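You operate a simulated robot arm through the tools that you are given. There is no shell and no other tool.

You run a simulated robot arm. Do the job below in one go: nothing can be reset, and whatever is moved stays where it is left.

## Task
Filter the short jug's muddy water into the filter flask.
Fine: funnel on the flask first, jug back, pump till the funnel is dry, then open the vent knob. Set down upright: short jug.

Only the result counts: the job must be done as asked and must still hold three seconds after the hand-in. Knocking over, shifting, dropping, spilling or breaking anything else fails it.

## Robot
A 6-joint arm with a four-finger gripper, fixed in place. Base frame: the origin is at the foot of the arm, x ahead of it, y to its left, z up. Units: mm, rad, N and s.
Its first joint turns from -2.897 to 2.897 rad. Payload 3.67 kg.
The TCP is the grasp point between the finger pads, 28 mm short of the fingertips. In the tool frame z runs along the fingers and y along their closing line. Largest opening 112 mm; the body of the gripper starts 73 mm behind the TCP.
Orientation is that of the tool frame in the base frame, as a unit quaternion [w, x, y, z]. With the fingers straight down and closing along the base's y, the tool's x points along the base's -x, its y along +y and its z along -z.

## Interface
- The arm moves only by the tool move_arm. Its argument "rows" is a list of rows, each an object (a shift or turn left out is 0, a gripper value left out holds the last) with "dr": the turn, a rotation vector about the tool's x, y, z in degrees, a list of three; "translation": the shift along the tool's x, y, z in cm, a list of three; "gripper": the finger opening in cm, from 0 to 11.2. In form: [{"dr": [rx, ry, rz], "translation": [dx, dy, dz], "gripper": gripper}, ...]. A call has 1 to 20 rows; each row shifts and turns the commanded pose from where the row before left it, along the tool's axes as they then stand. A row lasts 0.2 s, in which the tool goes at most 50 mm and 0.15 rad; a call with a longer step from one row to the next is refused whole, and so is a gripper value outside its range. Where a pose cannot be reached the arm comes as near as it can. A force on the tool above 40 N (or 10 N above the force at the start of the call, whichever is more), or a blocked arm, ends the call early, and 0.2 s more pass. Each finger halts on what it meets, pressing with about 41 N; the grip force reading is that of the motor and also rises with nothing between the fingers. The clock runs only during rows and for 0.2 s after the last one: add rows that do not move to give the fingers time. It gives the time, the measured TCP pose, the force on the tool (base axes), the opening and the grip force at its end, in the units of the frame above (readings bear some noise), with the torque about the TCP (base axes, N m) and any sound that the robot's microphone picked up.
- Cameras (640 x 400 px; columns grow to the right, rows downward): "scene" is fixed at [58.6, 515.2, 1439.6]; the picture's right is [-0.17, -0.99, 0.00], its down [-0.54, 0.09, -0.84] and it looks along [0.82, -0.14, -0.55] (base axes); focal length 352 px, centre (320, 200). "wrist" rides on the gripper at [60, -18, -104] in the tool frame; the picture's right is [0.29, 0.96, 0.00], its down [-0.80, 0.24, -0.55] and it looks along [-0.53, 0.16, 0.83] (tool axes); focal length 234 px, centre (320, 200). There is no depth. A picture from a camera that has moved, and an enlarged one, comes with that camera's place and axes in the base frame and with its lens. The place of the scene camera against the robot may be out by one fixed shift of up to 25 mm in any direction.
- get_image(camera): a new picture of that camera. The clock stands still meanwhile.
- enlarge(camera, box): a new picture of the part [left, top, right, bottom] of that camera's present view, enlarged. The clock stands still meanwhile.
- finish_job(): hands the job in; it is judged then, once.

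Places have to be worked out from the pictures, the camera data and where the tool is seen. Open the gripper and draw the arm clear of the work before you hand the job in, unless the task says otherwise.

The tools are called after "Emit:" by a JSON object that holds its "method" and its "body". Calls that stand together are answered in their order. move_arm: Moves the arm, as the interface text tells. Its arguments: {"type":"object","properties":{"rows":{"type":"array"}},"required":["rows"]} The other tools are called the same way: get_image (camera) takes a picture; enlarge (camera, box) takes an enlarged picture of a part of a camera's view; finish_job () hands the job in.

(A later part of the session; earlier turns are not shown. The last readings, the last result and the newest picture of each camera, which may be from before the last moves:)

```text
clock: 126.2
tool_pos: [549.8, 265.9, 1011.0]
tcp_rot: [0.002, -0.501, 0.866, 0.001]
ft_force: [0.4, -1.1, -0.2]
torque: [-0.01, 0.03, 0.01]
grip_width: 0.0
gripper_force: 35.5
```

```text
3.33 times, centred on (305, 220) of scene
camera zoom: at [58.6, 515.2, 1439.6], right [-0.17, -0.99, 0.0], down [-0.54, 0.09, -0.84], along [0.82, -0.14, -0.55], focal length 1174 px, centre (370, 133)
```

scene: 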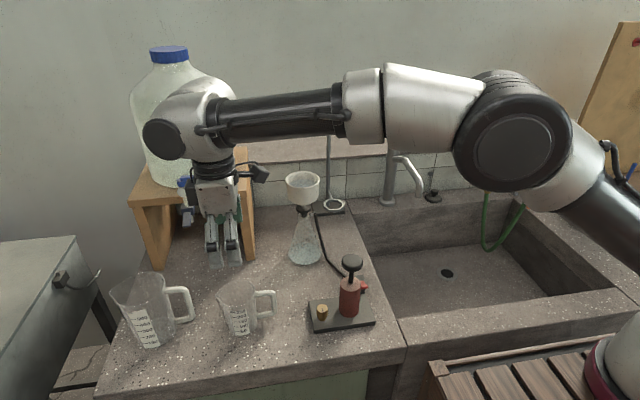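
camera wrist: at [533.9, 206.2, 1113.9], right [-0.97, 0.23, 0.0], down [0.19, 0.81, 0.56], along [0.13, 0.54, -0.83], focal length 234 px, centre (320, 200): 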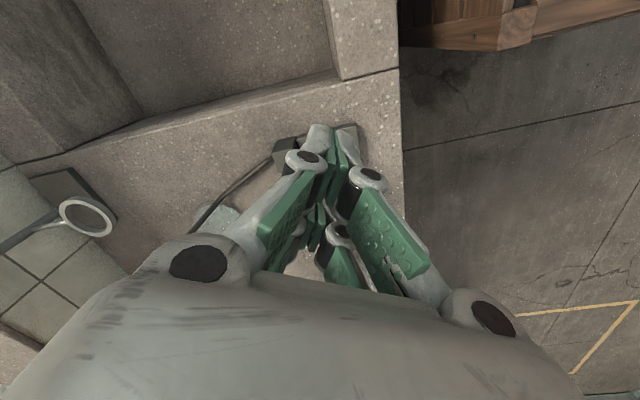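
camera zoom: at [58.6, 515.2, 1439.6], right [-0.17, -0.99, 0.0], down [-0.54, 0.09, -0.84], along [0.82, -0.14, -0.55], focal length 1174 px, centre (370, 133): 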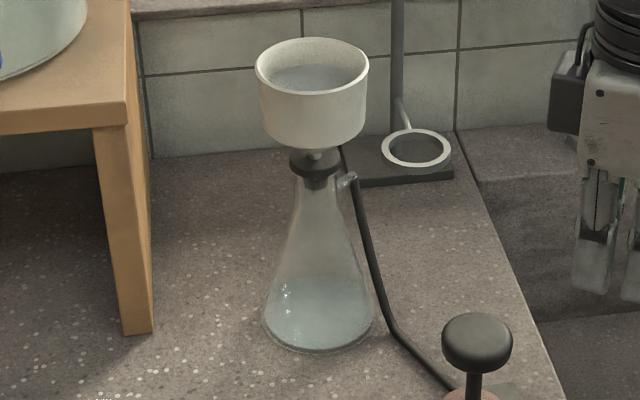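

The closed fingers block the view. I'll open them and look again.

Emit:
{"method": "move_arm", "body": {"rows": [{"gripper": 11.2}, {"translation": [0, 0, -1.5]}, {}, {}]}}

Emit:
{"method": "get_image", "body": {"camera": "wrist"}}

Emit:
{"method": "enlarge", "body": {"camera": "wrist", "box": [240, 80, 380, 200]}}

```text
clock: 127.2
tool_pos: [550.0, 265.9, 1025.1]
tcp_rot: [0.002, -0.5, 0.866, 0.001]
ft_force: [0.1, 0.0, 1.2]
torque: [0.0, 0.0, 0.0]
grip_width: 111.9
gripper_force: 0.0
```

```text
taken
camera wrist: at [533.7, 206.2, 1129.1], right [-0.97, 0.23, 0.0], down [0.19, 0.81, 0.56], along [0.13, 0.54, -0.83], focal length 234 px, centre (320, 200)
```

wrist: 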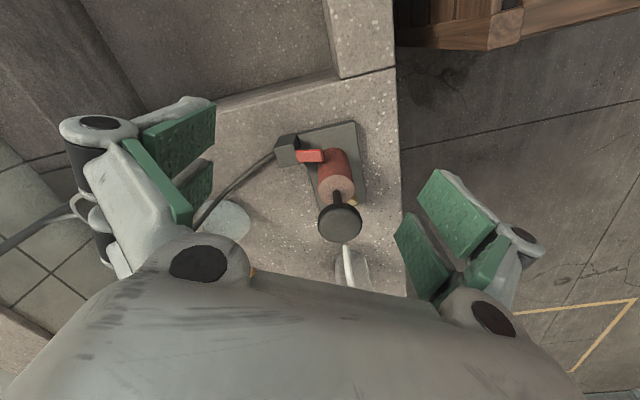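

```text
3.33 times, centred on (310, 140) of wrist
camera zoom: at [533.7, 206.2, 1129.1], right [-0.97, 0.23, 0.0], down [0.19, 0.81, 0.56], along [0.13, 0.54, -0.83], focal length 781 px, centre (353, 400)
```

zoom: 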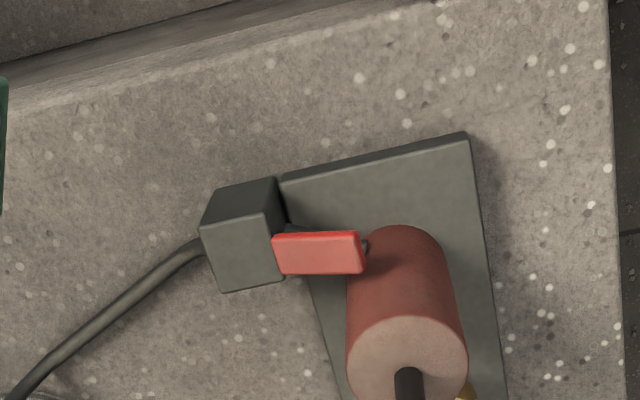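

The red lever lies in line between the pump and hose block. Before touching anything else, I'll inspect the bung seat and the hose connection at the flask for a leak.

Emit:
{"method": "enlarge", "body": {"camera": "scene", "box": [290, 195, 320, 225]}}

Emit:
{"method": "enlarge", "body": {"camera": "scene", "box": [285, 165, 325, 210]}}

Emit:
{"method": "enlarge", "body": {"camera": "scene", "box": [300, 250, 390, 340]}}

```text
13.33 times, centred on (305, 210) of scene
camera zoom: at [58.6, 515.2, 1439.6], right [-0.17, -0.99, 0.0], down [-0.54, 0.09, -0.84], along [0.82, -0.14, -0.55], focal length 4694 px, centre (520, 67)
```

zoom: 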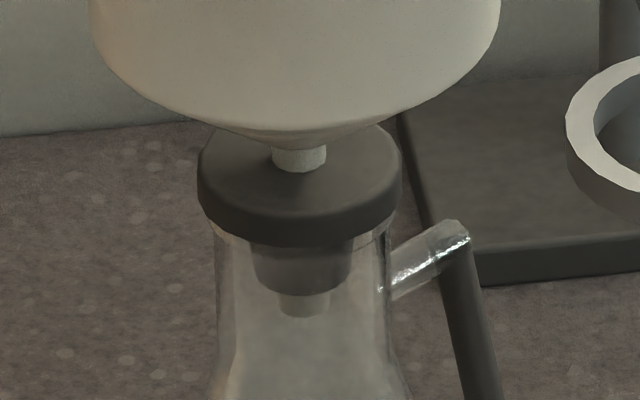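

```text
8.89 times, centred on (305, 188) of scene
camera zoom: at [58.6, 515.2, 1439.6], right [-0.17, -0.99, 0.0], down [-0.54, 0.09, -0.84], along [0.82, -0.14, -0.55], focal length 3130 px, centre (453, 311)
```

zoom: 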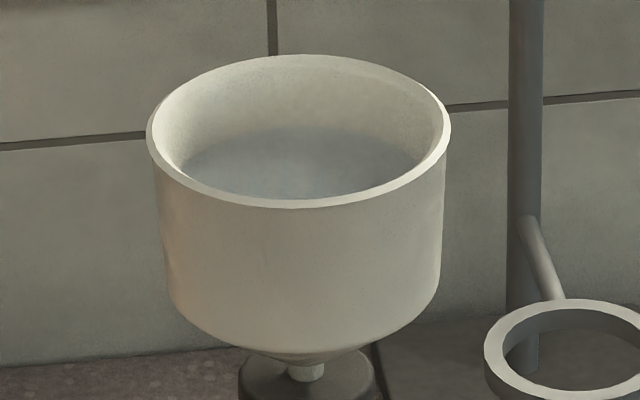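

```text
4.44 times, centred on (345, 295) of scene
camera zoom: at [58.6, 515.2, 1439.6], right [-0.17, -0.99, 0.0], down [-0.54, 0.09, -0.84], along [0.82, -0.14, -0.55], focal length 1565 px, centre (209, -222)
```

zoom: 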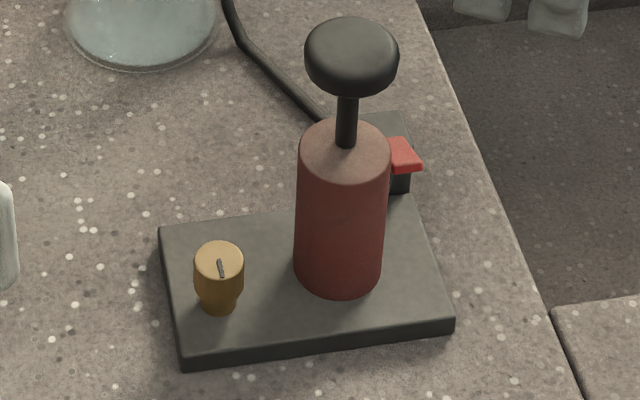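

The flange sits flush on the flask lip and the hose joins the side arm. I'll try several quicker full strokes, since one slow stroke may leak away before showing. First I reposition over the knob with closed fingers.

Emit:
{"method": "move_arm", "body": {"rows": [{"gripper": 0, "dr": [0, 0, 7.5]}, {"dr": [0, 0, 7.5]}, {"dr": [0, 0, 7.5]}, {"dr": [0, 0, 7.5]}, {"dr": [0, 0, 7.5]}, {"dr": [0, 0, 7.5]}, {"dr": [0, 0, 7.5]}, {"dr": [0, 0, 7.5]}, {"translation": [0.05, 4.2, 0]}, {"translation": [0.05, 4.2, 0]}, {}, {"translation": [0, 0, 1.7]}, {"translation": [0, 0, 1.7]}, {}]}}

Emit:
{"method": "enlarge", "body": {"camera": "scene", "box": [320, 220, 385, 320]}}

```text
clock: 130.2
tool_pos: [545.1, 349.4, 989.9]
tcp_rot: [0.001, 0.0, 1.0, 0.002]
ft_force: [-0.2, 0.3, -0.2]
torque: [0.03, -0.01, -0.02]
grip_width: 0.0
gripper_force: 35.6
```

```text
4.00 times, centred on (352, 270) of scene
camera zoom: at [58.6, 515.2, 1439.6], right [-0.17, -0.99, 0.0], down [-0.54, 0.09, -0.84], along [0.82, -0.14, -0.55], focal length 1408 px, centre (190, -80)
```

zoom: 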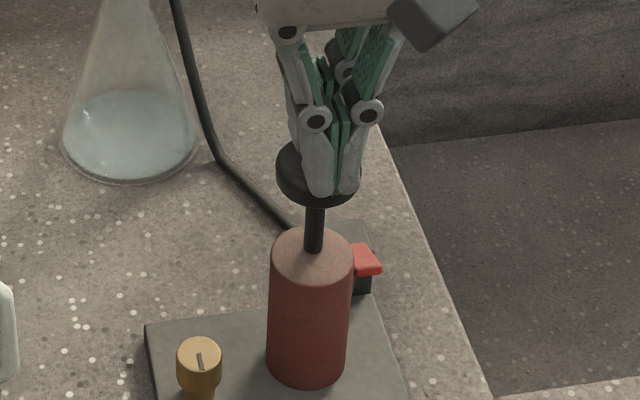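

Emit:
{"method": "move_arm", "body": {"rows": [{"translation": [-0.25, 0.25, 0]}, {"translation": [0, 0, 1.3]}, {"translation": [0, 0, 1.3]}, {"translation": [0, 0, 1.2]}, {}, {"translation": [0, 0, -1.9]}, {"translation": [0, 0, -1.9]}, {}, {"translation": [0, 0, 1.3]}, {"translation": [0, 0, 1.3]}, {"translation": [0, 0, 1.2]}, {}, {"translation": [0, 0, -1.9]}, {"translation": [0, 0, -1.9]}]}}

Emit:
{"method": "enlarge", "body": {"camera": "scene", "box": [300, 80, 360, 140]}}

Emit:
{"method": "enlarge", "body": {"camera": "scene", "box": [320, 220, 385, 320]}}

```text
clock: 133.2
tool_pos: [550.8, 352.3, 992.2]
tcp_rot: [0.001, -0.001, 1.0, 0.002]
ft_force: [-0.3, 0.4, -0.5]
torque: [0.02, 0.03, 0.02]
grip_width: 0.0
gripper_force: 35.1
```

```text
6.67 times, centred on (330, 110) of scene
camera zoom: at [58.6, 515.2, 1439.6], right [-0.17, -0.99, 0.0], down [-0.54, 0.09, -0.84], along [0.82, -0.14, -0.55], focal length 2347 px, centre (253, 800)
```

zoom: 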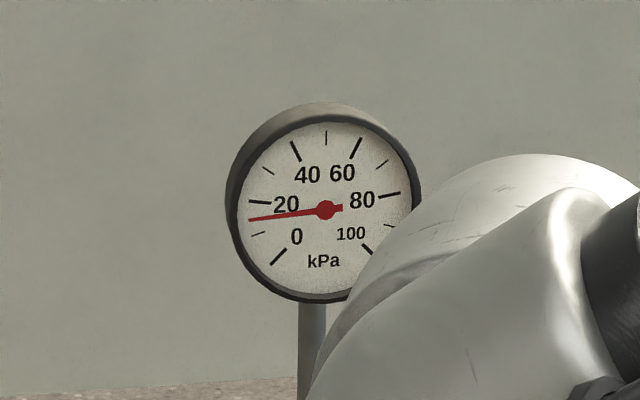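

```text
4.00 times, centred on (352, 270) of scene
camera zoom: at [58.6, 515.2, 1439.6], right [-0.17, -0.99, 0.0], down [-0.54, 0.09, -0.84], along [0.82, -0.14, -0.55], focal length 1408 px, centre (190, -80)
```

zoom: 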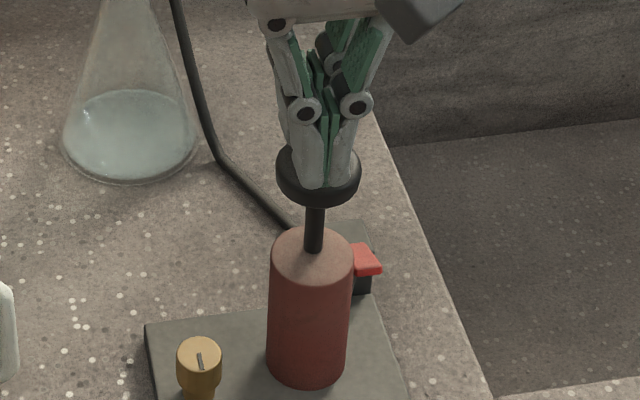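

The gauge now reads about 15 kPa, so quick strokes build vacuum. I'll do three more strokes and check the gauge and funnel.

Emit:
{"method": "move_arm", "body": {"rows": [{"translation": [0, 0, 1.3]}, {"translation": [0, 0, 1.3]}, {"translation": [0, 0, 1.2]}, {}, {"translation": [0, 0, -1.9]}, {"translation": [0, 0, -1.9]}, {"translation": [0, 0, 1.3]}, {"translation": [0, 0, 1.3]}, {"translation": [0, 0, 1.2]}, {}, {"translation": [0, 0, -1.9]}, {"translation": [0, 0, -1.9]}, {"translation": [0, 0, 1.3]}, {"translation": [0, 0, 1.3]}, {"translation": [0, 0, 1.2]}, {}, {"translation": [0, 0, -1.9]}, {"translation": [0, 0, -1.9]}]}}

Emit:
{"method": "enlarge", "body": {"camera": "scene", "box": [300, 80, 360, 140]}}

Emit:
{"method": "enlarge", "body": {"camera": "scene", "box": [270, 160, 340, 280]}}

```text
clock: 136.9
tool_pos: [550.5, 353.5, 990.8]
tcp_rot: [0.001, -0.001, 1.0, 0.002]
ft_force: [0.6, -0.6, -0.7]
torque: [0.0, 0.04, 0.01]
grip_width: 0.1
gripper_force: 35.5
```

```text
6.67 times, centred on (330, 110) of scene
camera zoom: at [58.6, 515.2, 1439.6], right [-0.17, -0.99, 0.0], down [-0.54, 0.09, -0.84], along [0.82, -0.14, -0.55], focal length 2347 px, centre (253, 800)
```

zoom: 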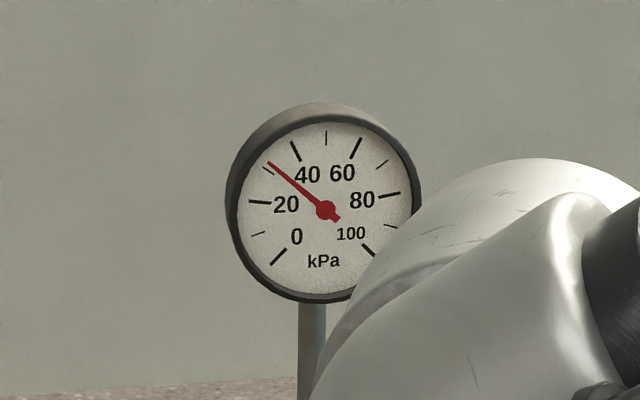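

```text
3.33 times, centred on (305, 220) of scene
camera zoom: at [58.6, 515.2, 1439.6], right [-0.17, -0.99, 0.0], down [-0.54, 0.09, -0.84], along [0.82, -0.14, -0.55], focal length 1174 px, centre (370, 133)
```

zoom: 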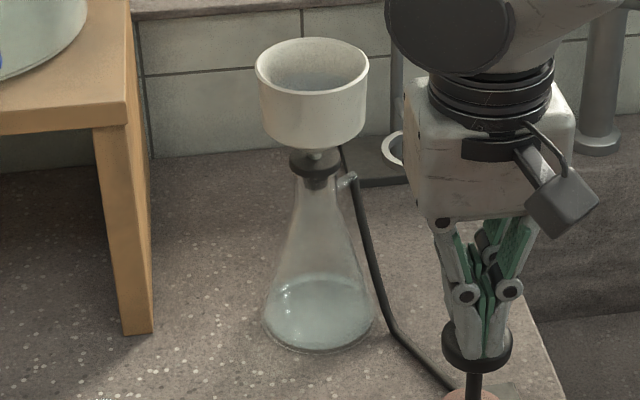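

The gauge is about 32 kPa and the funnel level is falling. I'll pause a couple of seconds to see how fast it drains and how the vacuum holds.

Emit:
{"method": "move_arm", "body": {"rows": [{}, {}, {}, {}, {}, {}, {}, {}, {}, {}]}}

Emit:
{"method": "enlarge", "body": {"camera": "scene", "box": [300, 80, 360, 140]}}

Emit:
{"method": "enlarge", "body": {"camera": "scene", "box": [280, 165, 330, 275]}}

```text
clock: 139.2
tool_pos: [550.5, 352.6, 989.7]
tcp_rot: [0.001, 0.0, 1.0, 0.001]
ft_force: [-0.4, 0.4, 0.2]
torque: [-0.01, 0.01, -0.02]
grip_width: 0.0
gripper_force: 35.2
```

```text
6.67 times, centred on (330, 110) of scene
camera zoom: at [58.6, 515.2, 1439.6], right [-0.17, -0.99, 0.0], down [-0.54, 0.09, -0.84], along [0.82, -0.14, -0.55], focal length 2347 px, centre (253, 800)
```

zoom: 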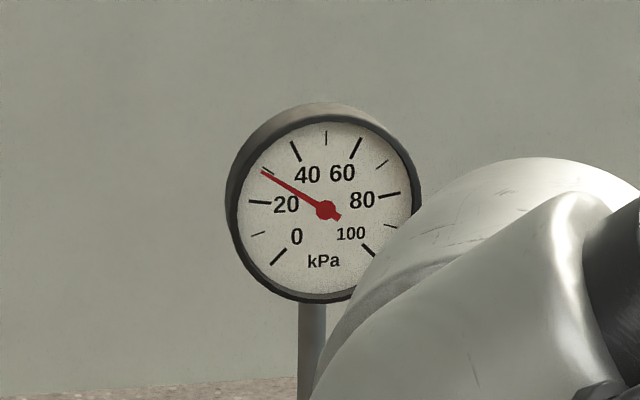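

```text
3.64 times, centred on (305, 220) of scene
camera zoom: at [58.6, 515.2, 1439.6], right [-0.17, -0.99, 0.0], down [-0.54, 0.09, -0.84], along [0.82, -0.14, -0.55], focal length 1280 px, centre (374, 127)
```

zoom: 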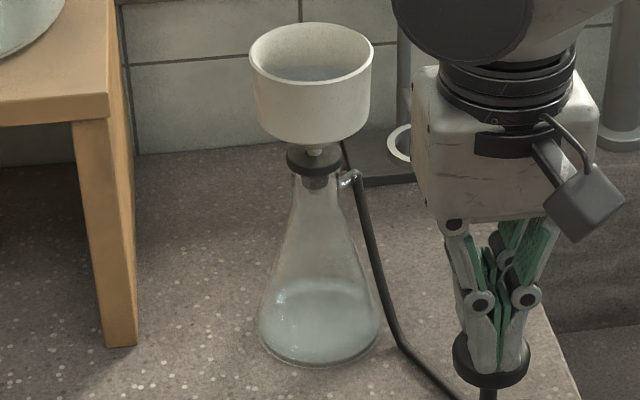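

Vacuum is decaying slowly (28 kPa) and filtrate is rising. I'll do one more stroke, then let it draw, and repeat.

Emit:
{"method": "move_arm", "body": {"rows": [{"translation": [0, 0, 1.3]}, {"translation": [0, 0, 1.3]}, {"translation": [0, 0, 1.2]}, {}, {"translation": [0, 0, -1.9]}, {"translation": [0, 0, -1.9]}, {}, {}, {}, {}, {}, {}, {}, {}, {}, {}, {}, {}]}}

Emit:
{"method": "enlarge", "body": {"camera": "scene", "box": [300, 80, 360, 140]}}

Emit:
{"method": "enlarge", "body": {"camera": "scene", "box": [280, 165, 330, 275]}}

```text
clock: 142.9
tool_pos: [551.4, 350.5, 991.4]
tcp_rot: [0.001, -0.001, 1.0, 0.002]
ft_force: [0.3, -1.6, 0.9]
torque: [0.0, 0.02, 0.01]
grip_width: 0.0
gripper_force: 35.9
```

```text
6.67 times, centred on (330, 110) of scene
camera zoom: at [58.6, 515.2, 1439.6], right [-0.17, -0.99, 0.0], down [-0.54, 0.09, -0.84], along [0.82, -0.14, -0.55], focal length 2347 px, centre (253, 800)
```

zoom: 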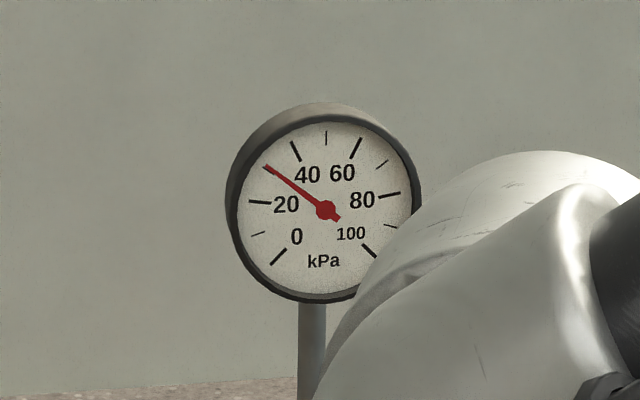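

```text
3.64 times, centred on (305, 220) of scene
camera zoom: at [58.6, 515.2, 1439.6], right [-0.17, -0.99, 0.0], down [-0.54, 0.09, -0.84], along [0.82, -0.14, -0.55], focal length 1280 px, centre (374, 127)
```

zoom: 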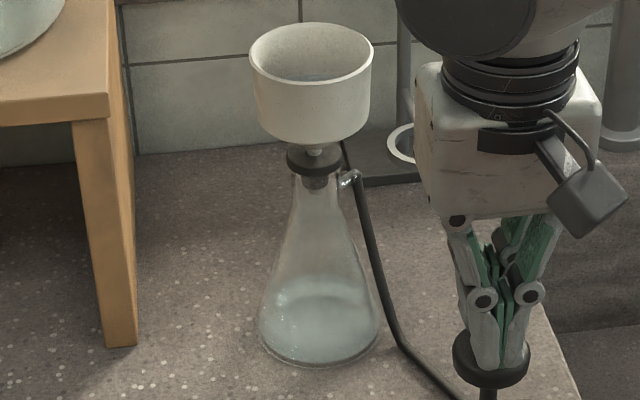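

Nearly drained, holding at about 30 kPa. Another stroke and a longer draw.

Emit:
{"method": "move_arm", "body": {"rows": [{"translation": [0, 0, 1.3]}, {"translation": [0, 0, 1.3]}, {"translation": [0, 0, 1.2]}, {}, {"translation": [0, 0, -1.9]}, {"translation": [0, 0, -1.9]}, {}, {}, {}, {}, {}, {}, {}, {}, {}, {}, {}, {}, {}]}}

Emit:
{"method": "enlarge", "body": {"camera": "scene", "box": [300, 80, 360, 140]}}

Emit:
{"method": "enlarge", "body": {"camera": "scene", "box": [280, 165, 330, 275]}}

```text
clock: 146.9
tool_pos: [550.4, 350.4, 990.2]
tcp_rot: [0.001, 0.0, 1.0, 0.001]
ft_force: [0.6, 0.2, -0.2]
torque: [0.03, 0.01, 0.01]
grip_width: 0.2
gripper_force: 35.9
```

```text
6.67 times, centred on (330, 110) of scene
camera zoom: at [58.6, 515.2, 1439.6], right [-0.17, -0.99, 0.0], down [-0.54, 0.09, -0.84], along [0.82, -0.14, -0.55], focal length 2347 px, centre (253, 800)
```

zoom: 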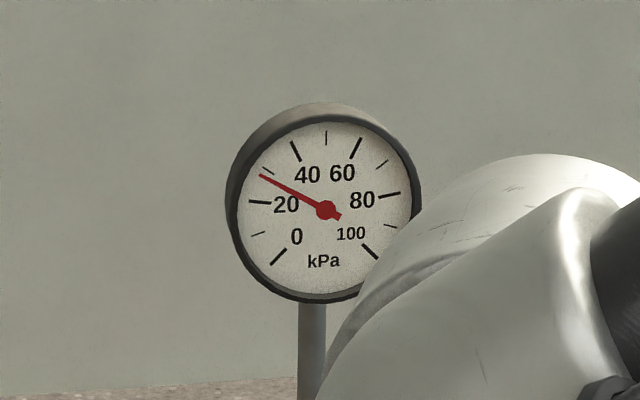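

```text
3.64 times, centred on (305, 220) of scene
camera zoom: at [58.6, 515.2, 1439.6], right [-0.17, -0.99, 0.0], down [-0.54, 0.09, -0.84], along [0.82, -0.14, -0.55], focal length 1280 px, centre (374, 127)
```

zoom: 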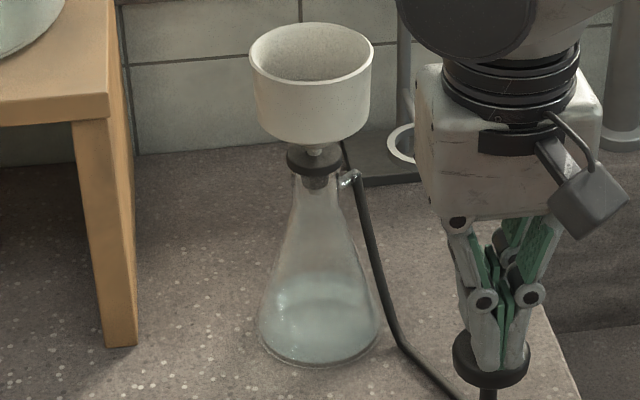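

I can't see water from this angle any more, but the funnel bottom is hidden. I'll keep drawing with another stroke or two and watch for a faster vacuum drop or a sound.

Emit:
{"method": "move_arm", "body": {"rows": [{"translation": [0, 0, 1.3]}, {"translation": [0, 0, 1.3]}, {"translation": [0, 0, 1.2]}, {}, {"translation": [0, 0, -1.9]}, {"translation": [0, 0, -1.9]}, {}, {}, {}, {}, {}, {}, {}, {}, {}, {}, {}, {}, {}]}}

Emit:
{"method": "enlarge", "body": {"camera": "scene", "box": [300, 80, 360, 140]}}

Emit:
{"method": "enlarge", "body": {"camera": "scene", "box": [280, 165, 330, 275]}}

```text
clock: 150.9
tool_pos: [551.4, 352.0, 990.1]
tcp_rot: [0.0, 0.001, 1.0, 0.002]
ft_force: [-0.3, -0.2, 0.1]
torque: [-0.02, 0.04, -0.01]
grip_width: 0.0
gripper_force: 35.7
```

```text
6.67 times, centred on (330, 110) of scene
camera zoom: at [58.6, 515.2, 1439.6], right [-0.17, -0.99, 0.0], down [-0.54, 0.09, -0.84], along [0.82, -0.14, -0.55], focal length 2347 px, centre (253, 800)
```

zoom: 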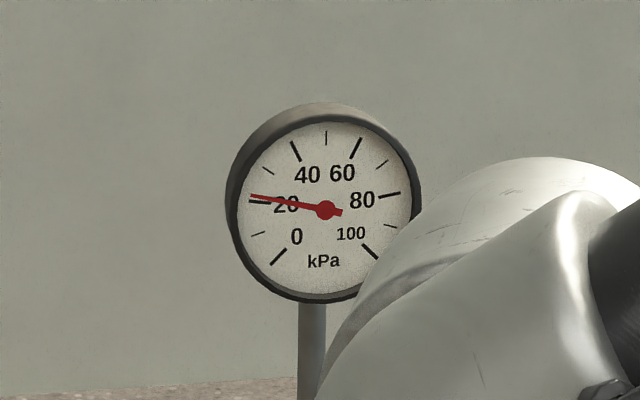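

```text
3.64 times, centred on (305, 220) of scene
camera zoom: at [58.6, 515.2, 1439.6], right [-0.17, -0.99, 0.0], down [-0.54, 0.09, -0.84], along [0.82, -0.14, -0.55], focal length 1280 px, centre (374, 127)
```

zoom: 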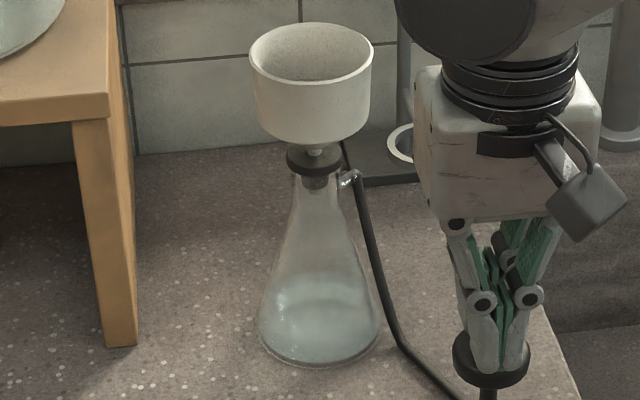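

The vacuum now drops faster, which suggests air coming through a drying filter. I'll add two more strokes and a wait, then look into the funnel from above.

Emit:
{"method": "move_arm", "body": {"rows": [{"translation": [0, 0, 1.3]}, {"translation": [0, 0, 1.3]}, {"translation": [0, 0, 1.2]}, {}, {"translation": [0, 0, -1.9]}, {"translation": [0, 0, -1.9]}, {"translation": [0, 0, 1.3]}, {"translation": [0, 0, 1.3]}, {"translation": [0, 0, 1.2]}, {}, {"translation": [0, 0, -1.9]}, {"translation": [0, 0, -1.9]}, {}, {}, {}, {}, {}, {}, {}, {}]}}

Emit:
{"method": "enlarge", "body": {"camera": "scene", "box": [300, 80, 360, 140]}}

Emit:
{"method": "enlarge", "body": {"camera": "scene", "box": [280, 165, 330, 275]}}

```text
clock: 155.2
tool_pos: [548.7, 351.9, 990.3]
tcp_rot: [0.001, 0.0, 1.0, 0.002]
ft_force: [0.3, -0.7, -0.4]
torque: [0.03, -0.02, -0.02]
grip_width: 0.3
gripper_force: 35.6
```

```text
6.67 times, centred on (330, 110) of scene
camera zoom: at [58.6, 515.2, 1439.6], right [-0.17, -0.99, 0.0], down [-0.54, 0.09, -0.84], along [0.82, -0.14, -0.55], focal length 2347 px, centre (253, 800)
```

zoom: 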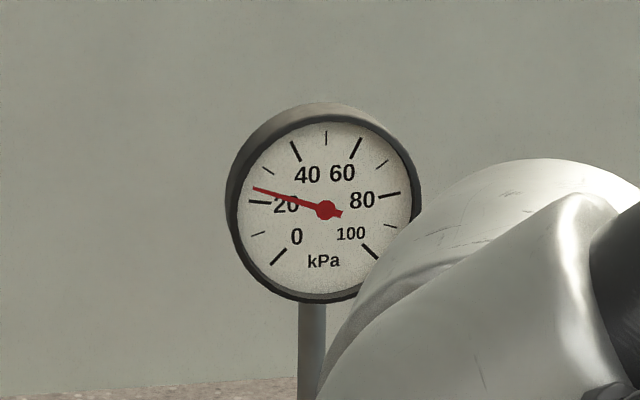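

```text
3.64 times, centred on (305, 220) of scene
camera zoom: at [58.6, 515.2, 1439.6], right [-0.17, -0.99, 0.0], down [-0.54, 0.09, -0.84], along [0.82, -0.14, -0.55], focal length 1280 px, centre (374, 127)
```

zoom: 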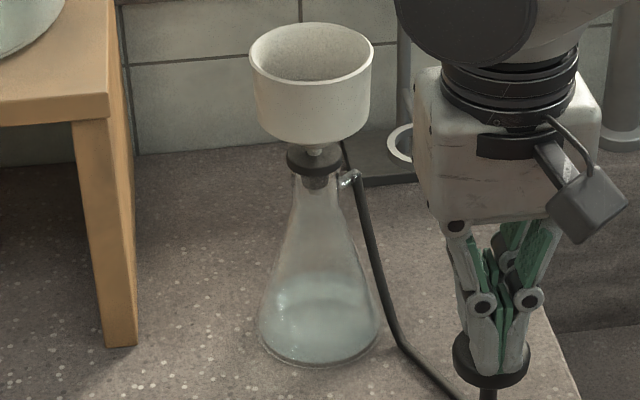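

I'll go up and look down into the funnel with the wrist camera.

Emit:
{"method": "move_arm", "body": {"rows": [{"translation": [0, 0, -3]}, {"translation": [-3, 1, -3], "gripper": 11.2}, {"translation": [-3, 1, -3]}, {"translation": [-3, 1, -3]}, {"translation": [-3, 1, -3]}, {"translation": [-2, 1, -1]}, {}]}}

Emit:
{"method": "get_image", "body": {"camera": "wrist"}}

Emit:
{"method": "enlarge", "body": {"camera": "wrist", "box": [260, 130, 380, 250]}}

Emit:
{"method": "enlarge", "body": {"camera": "scene", "box": [300, 80, 360, 140]}}

```text
clock: 156.8
tool_pos: [694.5, 405.7, 1149.8]
tcp_rot: [0.001, -0.001, 1.0, 0.002]
ft_force: [0.8, -0.7, 0.0]
torque: [-0.02, 0.0, 0.02]
grip_width: 111.9
gripper_force: 0.0
```

```text
taken
camera wrist: at [631.6, 386.7, 1254.3], right [-0.29, 0.96, 0.0], down [0.8, 0.24, 0.56], along [0.53, 0.16, -0.83], focal length 234 px, centre (320, 200)
```

wrist: 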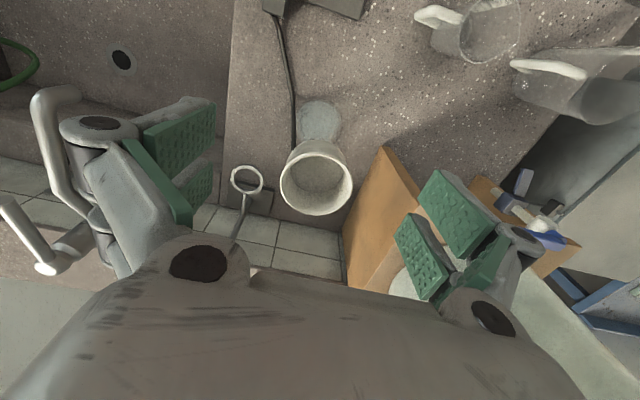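

```text
3.33 times, centred on (320, 190) of wrist
camera zoom: at [631.6, 386.7, 1254.3], right [-0.29, 0.96, 0.0], down [0.8, 0.24, 0.56], along [0.53, 0.16, -0.83], focal length 781 px, centre (320, 233)
```

zoom: 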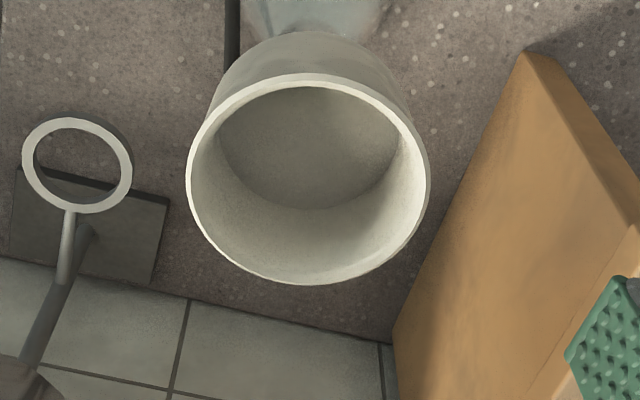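

```text
6.67 times, centred on (330, 110) of scene
camera zoom: at [58.6, 515.2, 1439.6], right [-0.17, -0.99, 0.0], down [-0.54, 0.09, -0.84], along [0.82, -0.14, -0.55], focal length 2347 px, centre (253, 800)
```

zoom: 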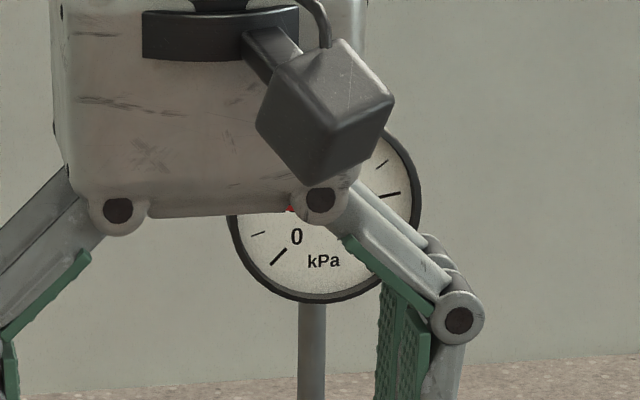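

Emit:
{"method": "enlarge", "body": {"camera": "wrist", "box": [285, 145, 350, 215]}}

Emit:
{"method": "enlarge", "body": {"camera": "wrist", "box": [380, 0, 560, 120]}}

```text
5.71 times, centred on (318, 180) of wrist
camera zoom: at [631.6, 386.7, 1254.3], right [-0.29, 0.96, 0.0], down [0.8, 0.24, 0.56], along [0.53, 0.16, -0.83], focal length 1338 px, centre (334, 314)
```

zoom: 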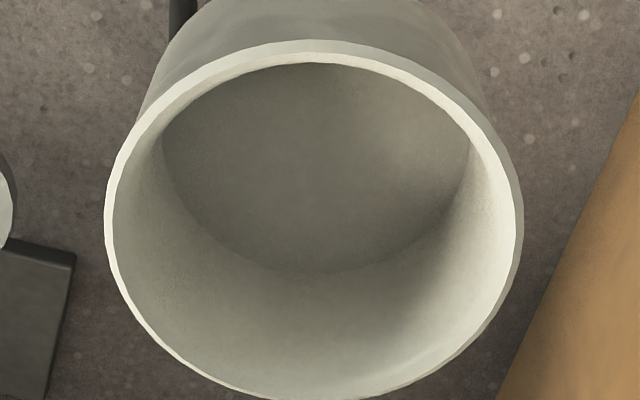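

```text
3.33 times, centred on (470, 60) of wrist
camera zoom: at [631.6, 386.7, 1254.3], right [-0.29, 0.96, 0.0], down [0.8, 0.24, 0.56], along [0.53, 0.16, -0.83], focal length 781 px, centre (-180, 667)
```

zoom: 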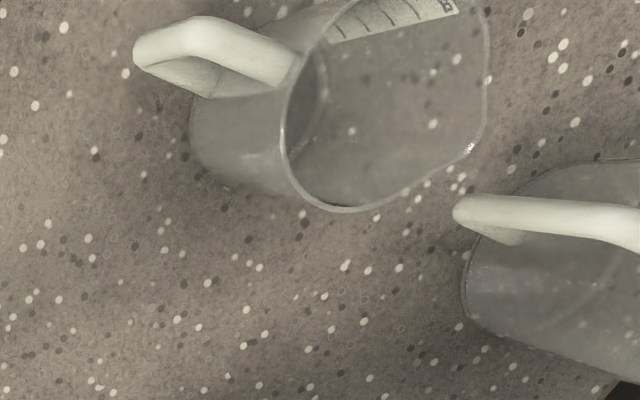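

The funnel's filter plate looks matte and dry, and the short jug stands upright. Next is the vent knob at about (538, 412). I'll use a tool leaning 20° away from the pump so nothing hits the plunger, and orient the tool first.

Emit:
{"method": "move_arm", "body": {"rows": [{"dr": [0, 0, 7.5]}, {"dr": [0, 0, 7.5]}, {"dr": [0, 0, 7.5]}, {"dr": [0, 0, 7.5]}, {"dr": [0, 0, 7.5]}, {"dr": [0, 0, 7.5]}, {"dr": [0, 0, 7.5]}, {"dr": [0, 0, 7.5]}, {"dr": [0, 0, 7.5]}, {"dr": [0, 0, 7.5]}, {"dr": [0, 0, 7.5]}, {"dr": [0, 0, 7.5]}, {"dr": [0, 0, 7.5]}, {"dr": [0, 0, 7.5]}, {"dr": [0, 0, 7.5]}, {"dr": [0, 0, 7.5]}, {}]}}

Emit:
{"method": "enlarge", "body": {"camera": "scene", "box": [300, 80, 360, 140]}}

```text
clock: 160.3
tool_pos: [699.8, 394.4, 1150.7]
tcp_rot: [-0.004, 0.863, 0.505, 0.001]
ft_force: [0.4, 0.7, -0.3]
torque: [-0.02, -0.02, 0.01]
grip_width: 111.9
gripper_force: 0.1
out of reach, approached as far as the arm can: row 16
```

```text
6.67 times, centred on (330, 110) of scene
camera zoom: at [58.6, 515.2, 1439.6], right [-0.17, -0.99, 0.0], down [-0.54, 0.09, -0.84], along [0.82, -0.14, -0.55], focal length 2347 px, centre (253, 800)
```

zoom: 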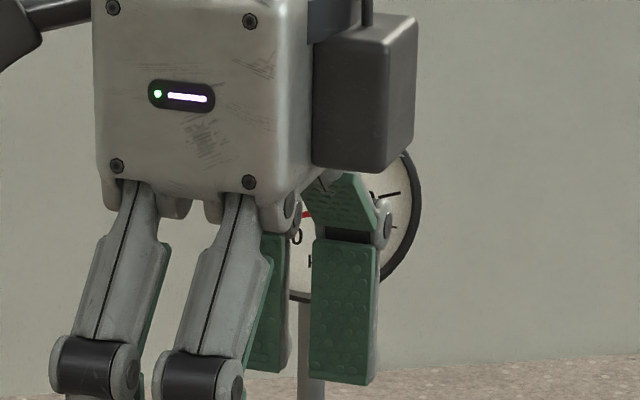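

That yaw hits a joint limit, so I'll back off to yaw -100°, apply the 20° lean, and check the pose before moving to the knob.

Emit:
{"method": "move_arm", "body": {"rows": [{"dr": [0, 0, -7.5]}, {"dr": [0, 0, -7.5]}, {"dr": [0, 0, -4.3]}, {"dr": [0, -5, 0]}, {"dr": [0, -5, 0]}, {"dr": [0, -5, 0]}, {"dr": [0, -5, 0]}, {}, {}]}}

```text
clock: 162.3
tool_pos: [700.4, 395.3, 1151.6]
tcp_rot: [0.11, 0.759, 0.628, -0.132]
ft_force: [-0.2, -0.2, 0.3]
torque: [-0.01, -0.02, 0.0]
grip_width: 112.0
gripper_force: 0.0
```

The orientation is as planned. I'll reduce the lean to 14° so the camera housing clears the jug handle, and move to a hover about 70 mm back from the vent knob.

Emit:
{"method": "move_arm", "body": {"rows": [{"dr": [0, 6, 0]}, {"translation": [0.908, -2.323, 3.167]}, {"translation": [0.908, -2.323, 3.167]}, {"translation": [0.908, -2.323, 3.167]}, {"translation": [0.908, -2.323, 3.167]}, {"translation": [0.908, -2.323, 3.167]}, {"translation": [0.908, -2.323, 3.167], "gripper": 6}, {"translation": [0.908, -2.323, 3.167]}, {}, {}]}}

Emit:
{"method": "get_image", "body": {"camera": "wrist"}}

Emit:
{"method": "get_image", "body": {"camera": "scene"}}

```text
clock: 164.6
tool_pos: [540.4, 435.9, 919.4]
tcp_rot: [0.076, 0.764, 0.634, -0.091]
ft_force: [-0.6, -1.1, -0.2]
torque: [0.02, -0.04, -0.02]
grip_width: 60.1
gripper_force: 0.0
```

```text
taken
camera wrist: at [536.9, 521.1, 1006.8], right [0.99, 0.1, -0.07], down [0.12, -0.68, 0.73], along [0.03, -0.73, -0.68], focal length 234 px, centre (320, 200)
```

wrist: 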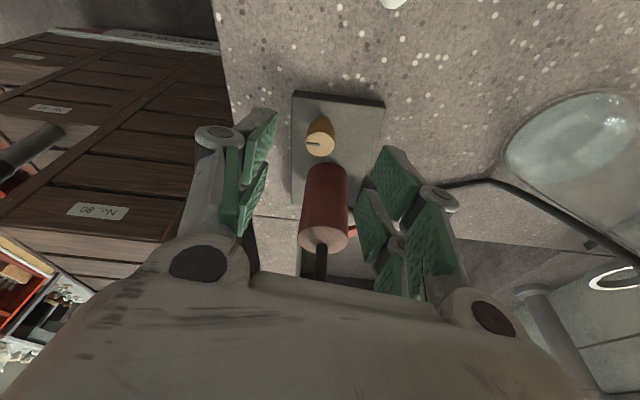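

```text
taken
```

scene: 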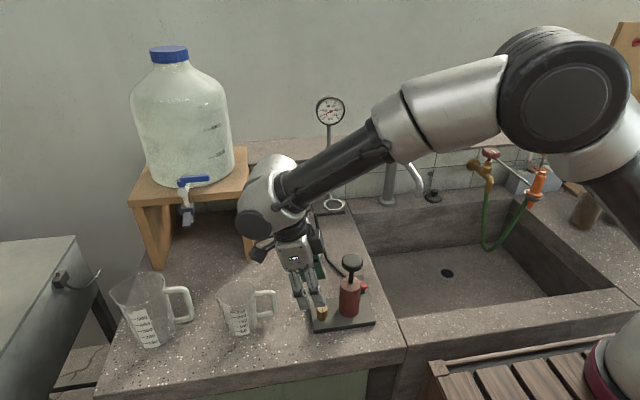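

A clear view of the vent knob between the fingers. I'll enlarge it.

Emit:
{"method": "enlarge", "body": {"camera": "wrist", "box": [280, 90, 370, 180]}}

Emit:
{"method": "enlarge", "body": {"camera": "scene", "box": [270, 230, 380, 335]}}

Emit:
{"method": "enlarge", "body": {"camera": "scene", "box": [300, 80, 360, 140]}}

```text
4.44 times, centred on (325, 135) of wrist
camera zoom: at [536.9, 521.1, 1006.8], right [0.99, 0.1, -0.07], down [0.12, -0.68, 0.73], along [0.03, -0.73, -0.68], focal length 1041 px, centre (298, 489)
```

zoom: 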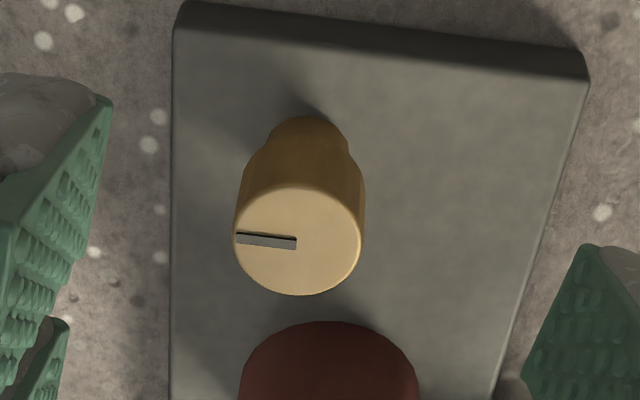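

```text
3.81 times, centred on (325, 282) of scene
camera zoom: at [58.6, 515.2, 1439.6], right [-0.17, -0.99, 0.0], down [-0.54, 0.09, -0.84], along [0.82, -0.14, -0.55], focal length 1341 px, centre (301, -114)
```

zoom: 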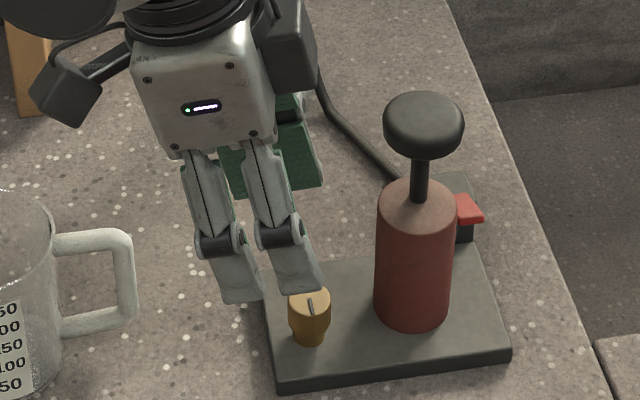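

```text
6.67 times, centred on (330, 110) of scene
camera zoom: at [58.6, 515.2, 1439.6], right [-0.17, -0.99, 0.0], down [-0.54, 0.09, -0.84], along [0.82, -0.14, -0.55], focal length 2347 px, centre (253, 800)
```

zoom: 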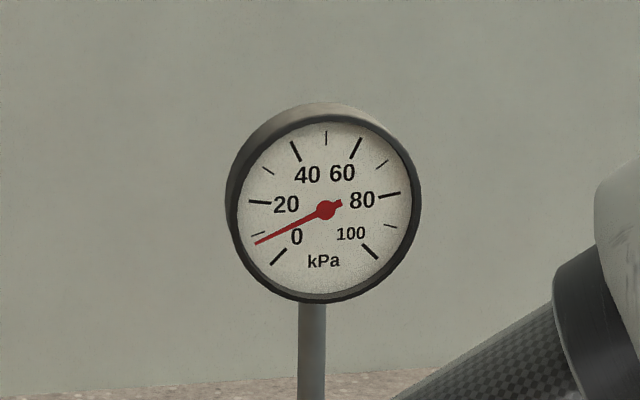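

The knob is centred between the fingers at about (537, 411.7, 841), 24 mm wide, with its mark pointing toward -x. I'll descend along the tool axis around it, stopping a little short to check.

Emit:
{"method": "move_arm", "body": {"rows": [{"translation": [-0.12, 0.043, 2.0]}, {"translation": [-0.12, 0.043, 2.0]}, {"translation": [-0.12, 0.043, 1.5]}, {}, {}]}}

Emit:
{"method": "get_image", "body": {"camera": "wrist"}}

Emit:
{"method": "enlarge", "body": {"camera": "scene", "box": [270, 230, 380, 335]}}

```text
clock: 165.8
tool_pos: [540.0, 419.5, 865.6]
tcp_rot: [0.077, 0.765, 0.633, -0.092]
ft_force: [-1.4, 0.0, 0.4]
torque: [-0.04, 0.01, 0.0]
grip_width: 60.1
gripper_force: 0.0
```

```text
taken
camera wrist: at [536.3, 504.4, 952.7], right [0.99, 0.1, -0.07], down [0.12, -0.68, 0.73], along [0.03, -0.73, -0.68], focal length 234 px, centre (320, 200)
```

wrist: 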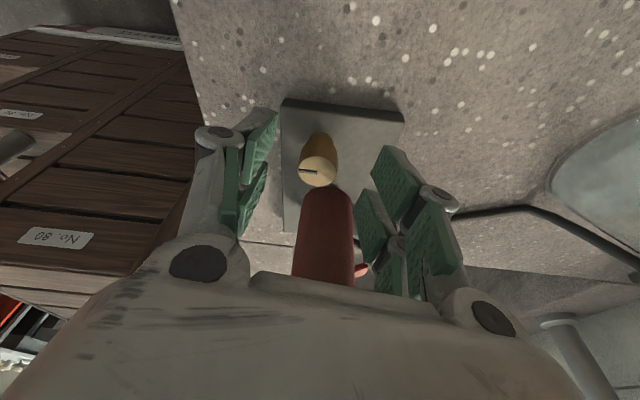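

```text
3.81 times, centred on (325, 282) of scene
camera zoom: at [58.6, 515.2, 1439.6], right [-0.17, -0.99, 0.0], down [-0.54, 0.09, -0.84], along [0.82, -0.14, -0.55], focal length 1341 px, centre (301, -114)
```

zoom: 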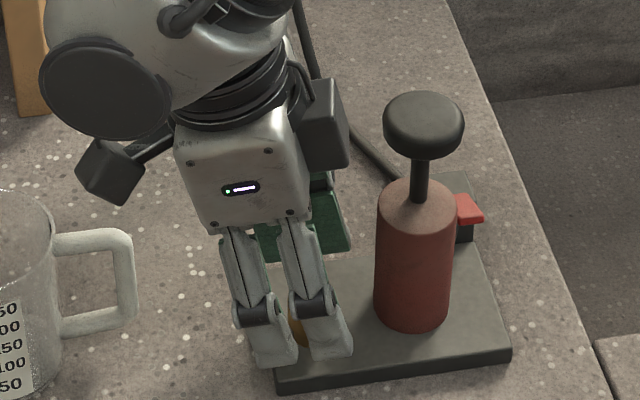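

Emit:
{"method": "move_arm", "body": {"rows": [{"translation": [-0.02, -0.045, 0.5]}, {"translation": [-0.02, -0.045, 0.4]}, {"translation": [0, 0, 0.3]}, {}]}}

Emit:
{"method": "enlarge", "body": {"camera": "wrist", "box": [220, 90, 420, 260]}}

Emit:
{"method": "enlarge", "body": {"camera": "scene", "box": [270, 230, 380, 335]}}

```text
clock: 166.8
tool_pos: [540.4, 413.5, 853.0]
tcp_rot: [0.077, 0.765, 0.633, -0.091]
ft_force: [0.3, 0.2, -0.6]
torque: [0.02, -0.01, 0.01]
grip_width: 59.8
gripper_force: 0.1
```

```text
2.35 times, centred on (320, 175) of wrist
camera zoom: at [536.5, 500.3, 941.6], right [0.99, 0.1, -0.07], down [0.12, -0.68, 0.73], along [0.03, -0.73, -0.68], focal length 551 px, centre (320, 259)
```

zoom: 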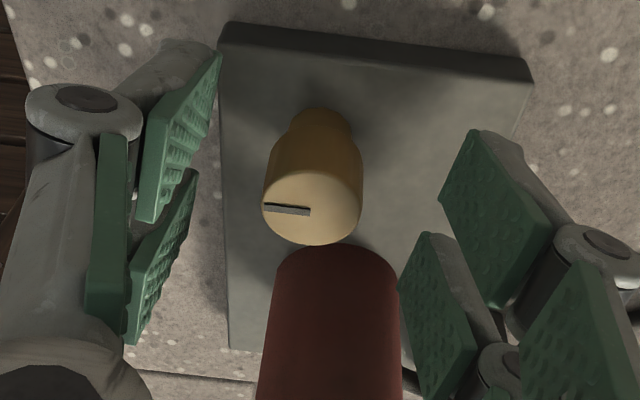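

```text
3.81 times, centred on (325, 282) of scene
camera zoom: at [58.6, 515.2, 1439.6], right [-0.17, -0.99, 0.0], down [-0.54, 0.09, -0.84], along [0.82, -0.14, -0.55], focal length 1341 px, centre (301, -114)
```

zoom: 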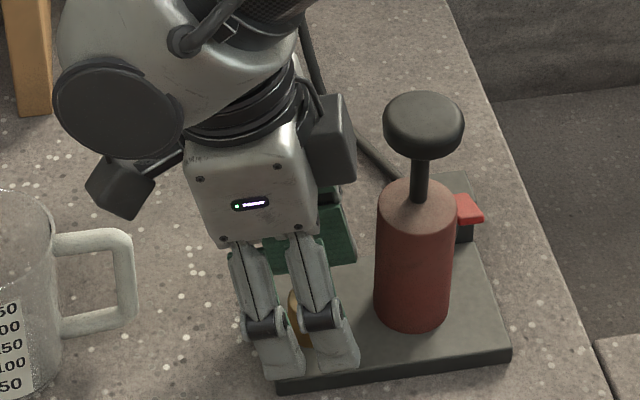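

The knob is between the pads, about 1.7 mm off-centre in the closing direction. I'll correct that and close gently.

Emit:
{"method": "move_arm", "body": {"rows": [{"translation": [0, -0.165, 0]}, {"gripper": 4.5}, {"gripper": 3.2}, {}]}}

Emit:
{"method": "enlarge", "body": {"camera": "wrist", "box": [220, 90, 420, 260]}}

Emit:
{"method": "enlarge", "body": {"camera": "scene", "box": [300, 80, 360, 140]}}

```text
clock: 167.8
tool_pos: [538.3, 416.0, 855.7]
tcp_rot: [0.077, 0.765, 0.633, -0.091]
ft_force: [0.3, 0.1, 0.0]
torque: [0.01, -0.01, -0.03]
grip_width: 32.1
gripper_force: 0.2
```

```text
2.35 times, centred on (320, 175) of wrist
camera zoom: at [534.5, 500.7, 942.0], right [0.99, 0.1, -0.07], down [0.12, -0.68, 0.73], along [0.03, -0.73, -0.68], focal length 551 px, centre (320, 259)
```

zoom: 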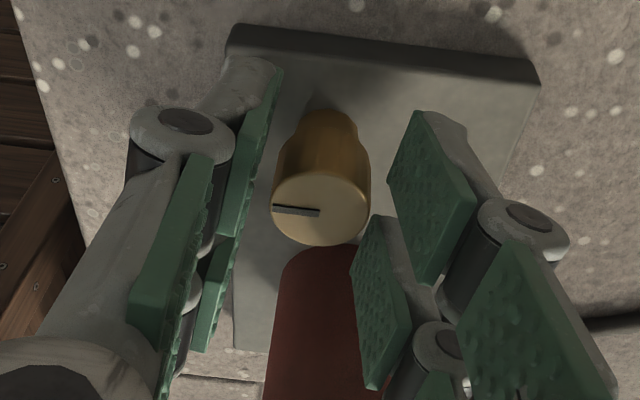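

```text
6.67 times, centred on (330, 110) of scene
camera zoom: at [58.6, 515.2, 1439.6], right [-0.17, -0.99, 0.0], down [-0.54, 0.09, -0.84], along [0.82, -0.14, -0.55], focal length 2347 px, centre (253, 800)
```

zoom: 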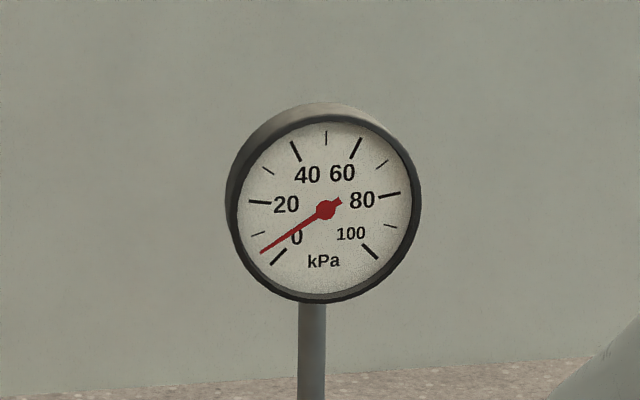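

Emit:
{"method": "move_arm", "body": {"rows": [{"gripper": 2.7}, {}]}}

Emit:
{"method": "move_arm", "body": {"rows": [{"gripper": 2.45}, {}]}}

Emit:
{"method": "move_arm", "body": {"rows": [{"gripper": 2.25}, {}]}}

Emit:
{"method": "move_arm", "body": {"rows": [{"gripper": 2.0}, {}, {}]}}

```text
clock: 168.3
tool_pos: [537.9, 414.8, 855.6]
tcp_rot: [0.077, 0.765, 0.633, -0.091]
ft_force: [0.5, -0.7, 0.1]
torque: [0.02, 0.0, 0.0]
grip_width: 27.0
gripper_force: 0.0
```

```text
clock: 168.9
tool_pos: [538.2, 415.0, 854.7]
tcp_rot: [0.077, 0.765, 0.633, -0.092]
ft_force: [-0.7, 0.3, -0.1]
torque: [0.0, 0.05, 0.0]
grip_width: 24.4
gripper_force: 0.1
```

```text
clock: 169.6
tool_pos: [537.8, 415.1, 855.8]
tcp_rot: [0.077, 0.765, 0.633, -0.092]
ft_force: [-0.1, 0.6, -0.1]
torque: [0.05, 0.04, 0.0]
grip_width: 23.6
gripper_force: 0.9
```

```text
clock: 170.3
tool_pos: [538.4, 415.4, 855.3]
tcp_rot: [0.077, 0.764, 0.634, -0.091]
ft_force: [-0.5, 0.4, -0.5]
torque: [0.03, 0.01, -0.03]
grip_width: 23.6
gripper_force: 45.0
```

Gripped squarely at 23.6 mm. I'll try turning counter-clockwise about the knob's vertical axis by 12° and check the torque and the mark.

Emit:
{"method": "move_arm", "body": {"rows": [{"dr": [-0.706, 0, -2.914], "translation": [0.003, -0.019, 0]}, {"dr": [-0.706, 0, -2.914], "translation": [0.003, -0.019, 0]}, {"dr": [-0.706, 0, -2.914], "translation": [0.003, -0.019, 0]}, {"dr": [-0.706, 0, -2.914], "translation": [0.003, -0.019, 0]}, {}]}}

Emit:
{"method": "enlarge", "body": {"camera": "wrist", "box": [220, 90, 420, 260]}}

Emit:
{"method": "enlarge", "body": {"camera": "scene", "box": [300, 80, 360, 140]}}

```text
clock: 171.6
tool_pos: [538.3, 415.3, 855.8]
tcp_rot: [0.086, 0.694, 0.71, -0.082]
ft_force: [24.7, -2.2, -7.0]
torque: [0.31, -0.57, 0.04]
grip_width: 23.3
gripper_force: 45.1
```

```text
2.35 times, centred on (320, 175) of wrist
camera zoom: at [516.2, 498.4, 941.9], right [0.95, 0.3, -0.07], down [0.25, -0.64, 0.73], along [0.18, -0.71, -0.68], focal length 551 px, centre (320, 259)
```

zoom: 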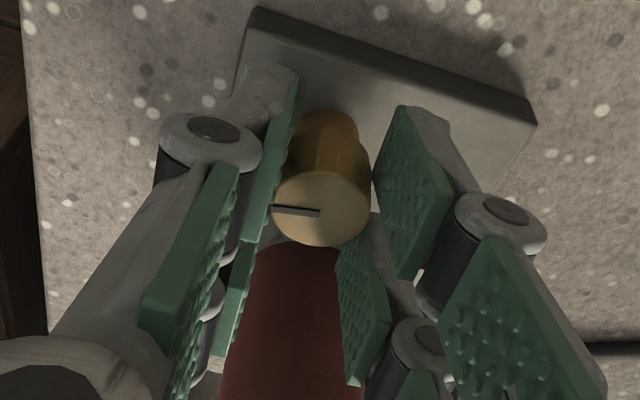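

```text
6.67 times, centred on (330, 110) of scene
camera zoom: at [58.6, 515.2, 1439.6], right [-0.17, -0.99, 0.0], down [-0.54, 0.09, -0.84], along [0.82, -0.14, -0.55], focal length 2347 px, centre (253, 800)
```

zoom: 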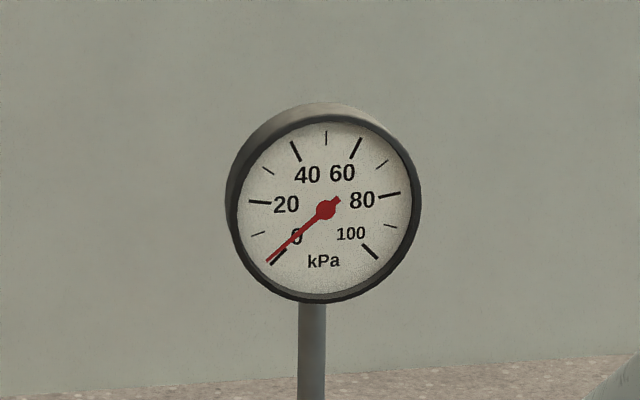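

The knob turned with the tool (the mark rotated), but a 25 N sideways load built up, so my pivot is slightly off. I'll relieve it by shifting toward the reaction and re-read.

Emit:
{"method": "move_arm", "body": {"rows": [{"translation": [0, 0.04, 0]}, {}]}}

Emit:
{"method": "enlarge", "body": {"camera": "scene", "box": [270, 230, 380, 335]}}

```text
clock: 172.2
tool_pos: [537.7, 416.0, 853.5]
tcp_rot: [0.086, 0.694, 0.71, -0.084]
ft_force: [20.6, -1.3, -16.9]
torque: [0.81, -0.44, 0.05]
grip_width: 23.2
gripper_force: 44.9
```

```text
3.81 times, centred on (325, 282) of scene
camera zoom: at [58.6, 515.2, 1439.6], right [-0.17, -0.99, 0.0], down [-0.54, 0.09, -0.84], along [0.82, -0.14, -0.55], focal length 1341 px, centre (301, -114)
```

zoom: 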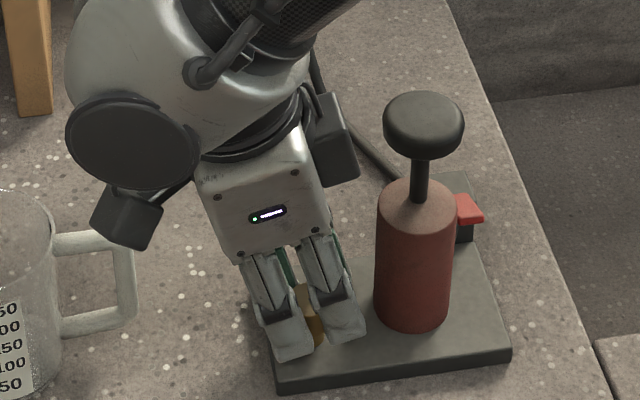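

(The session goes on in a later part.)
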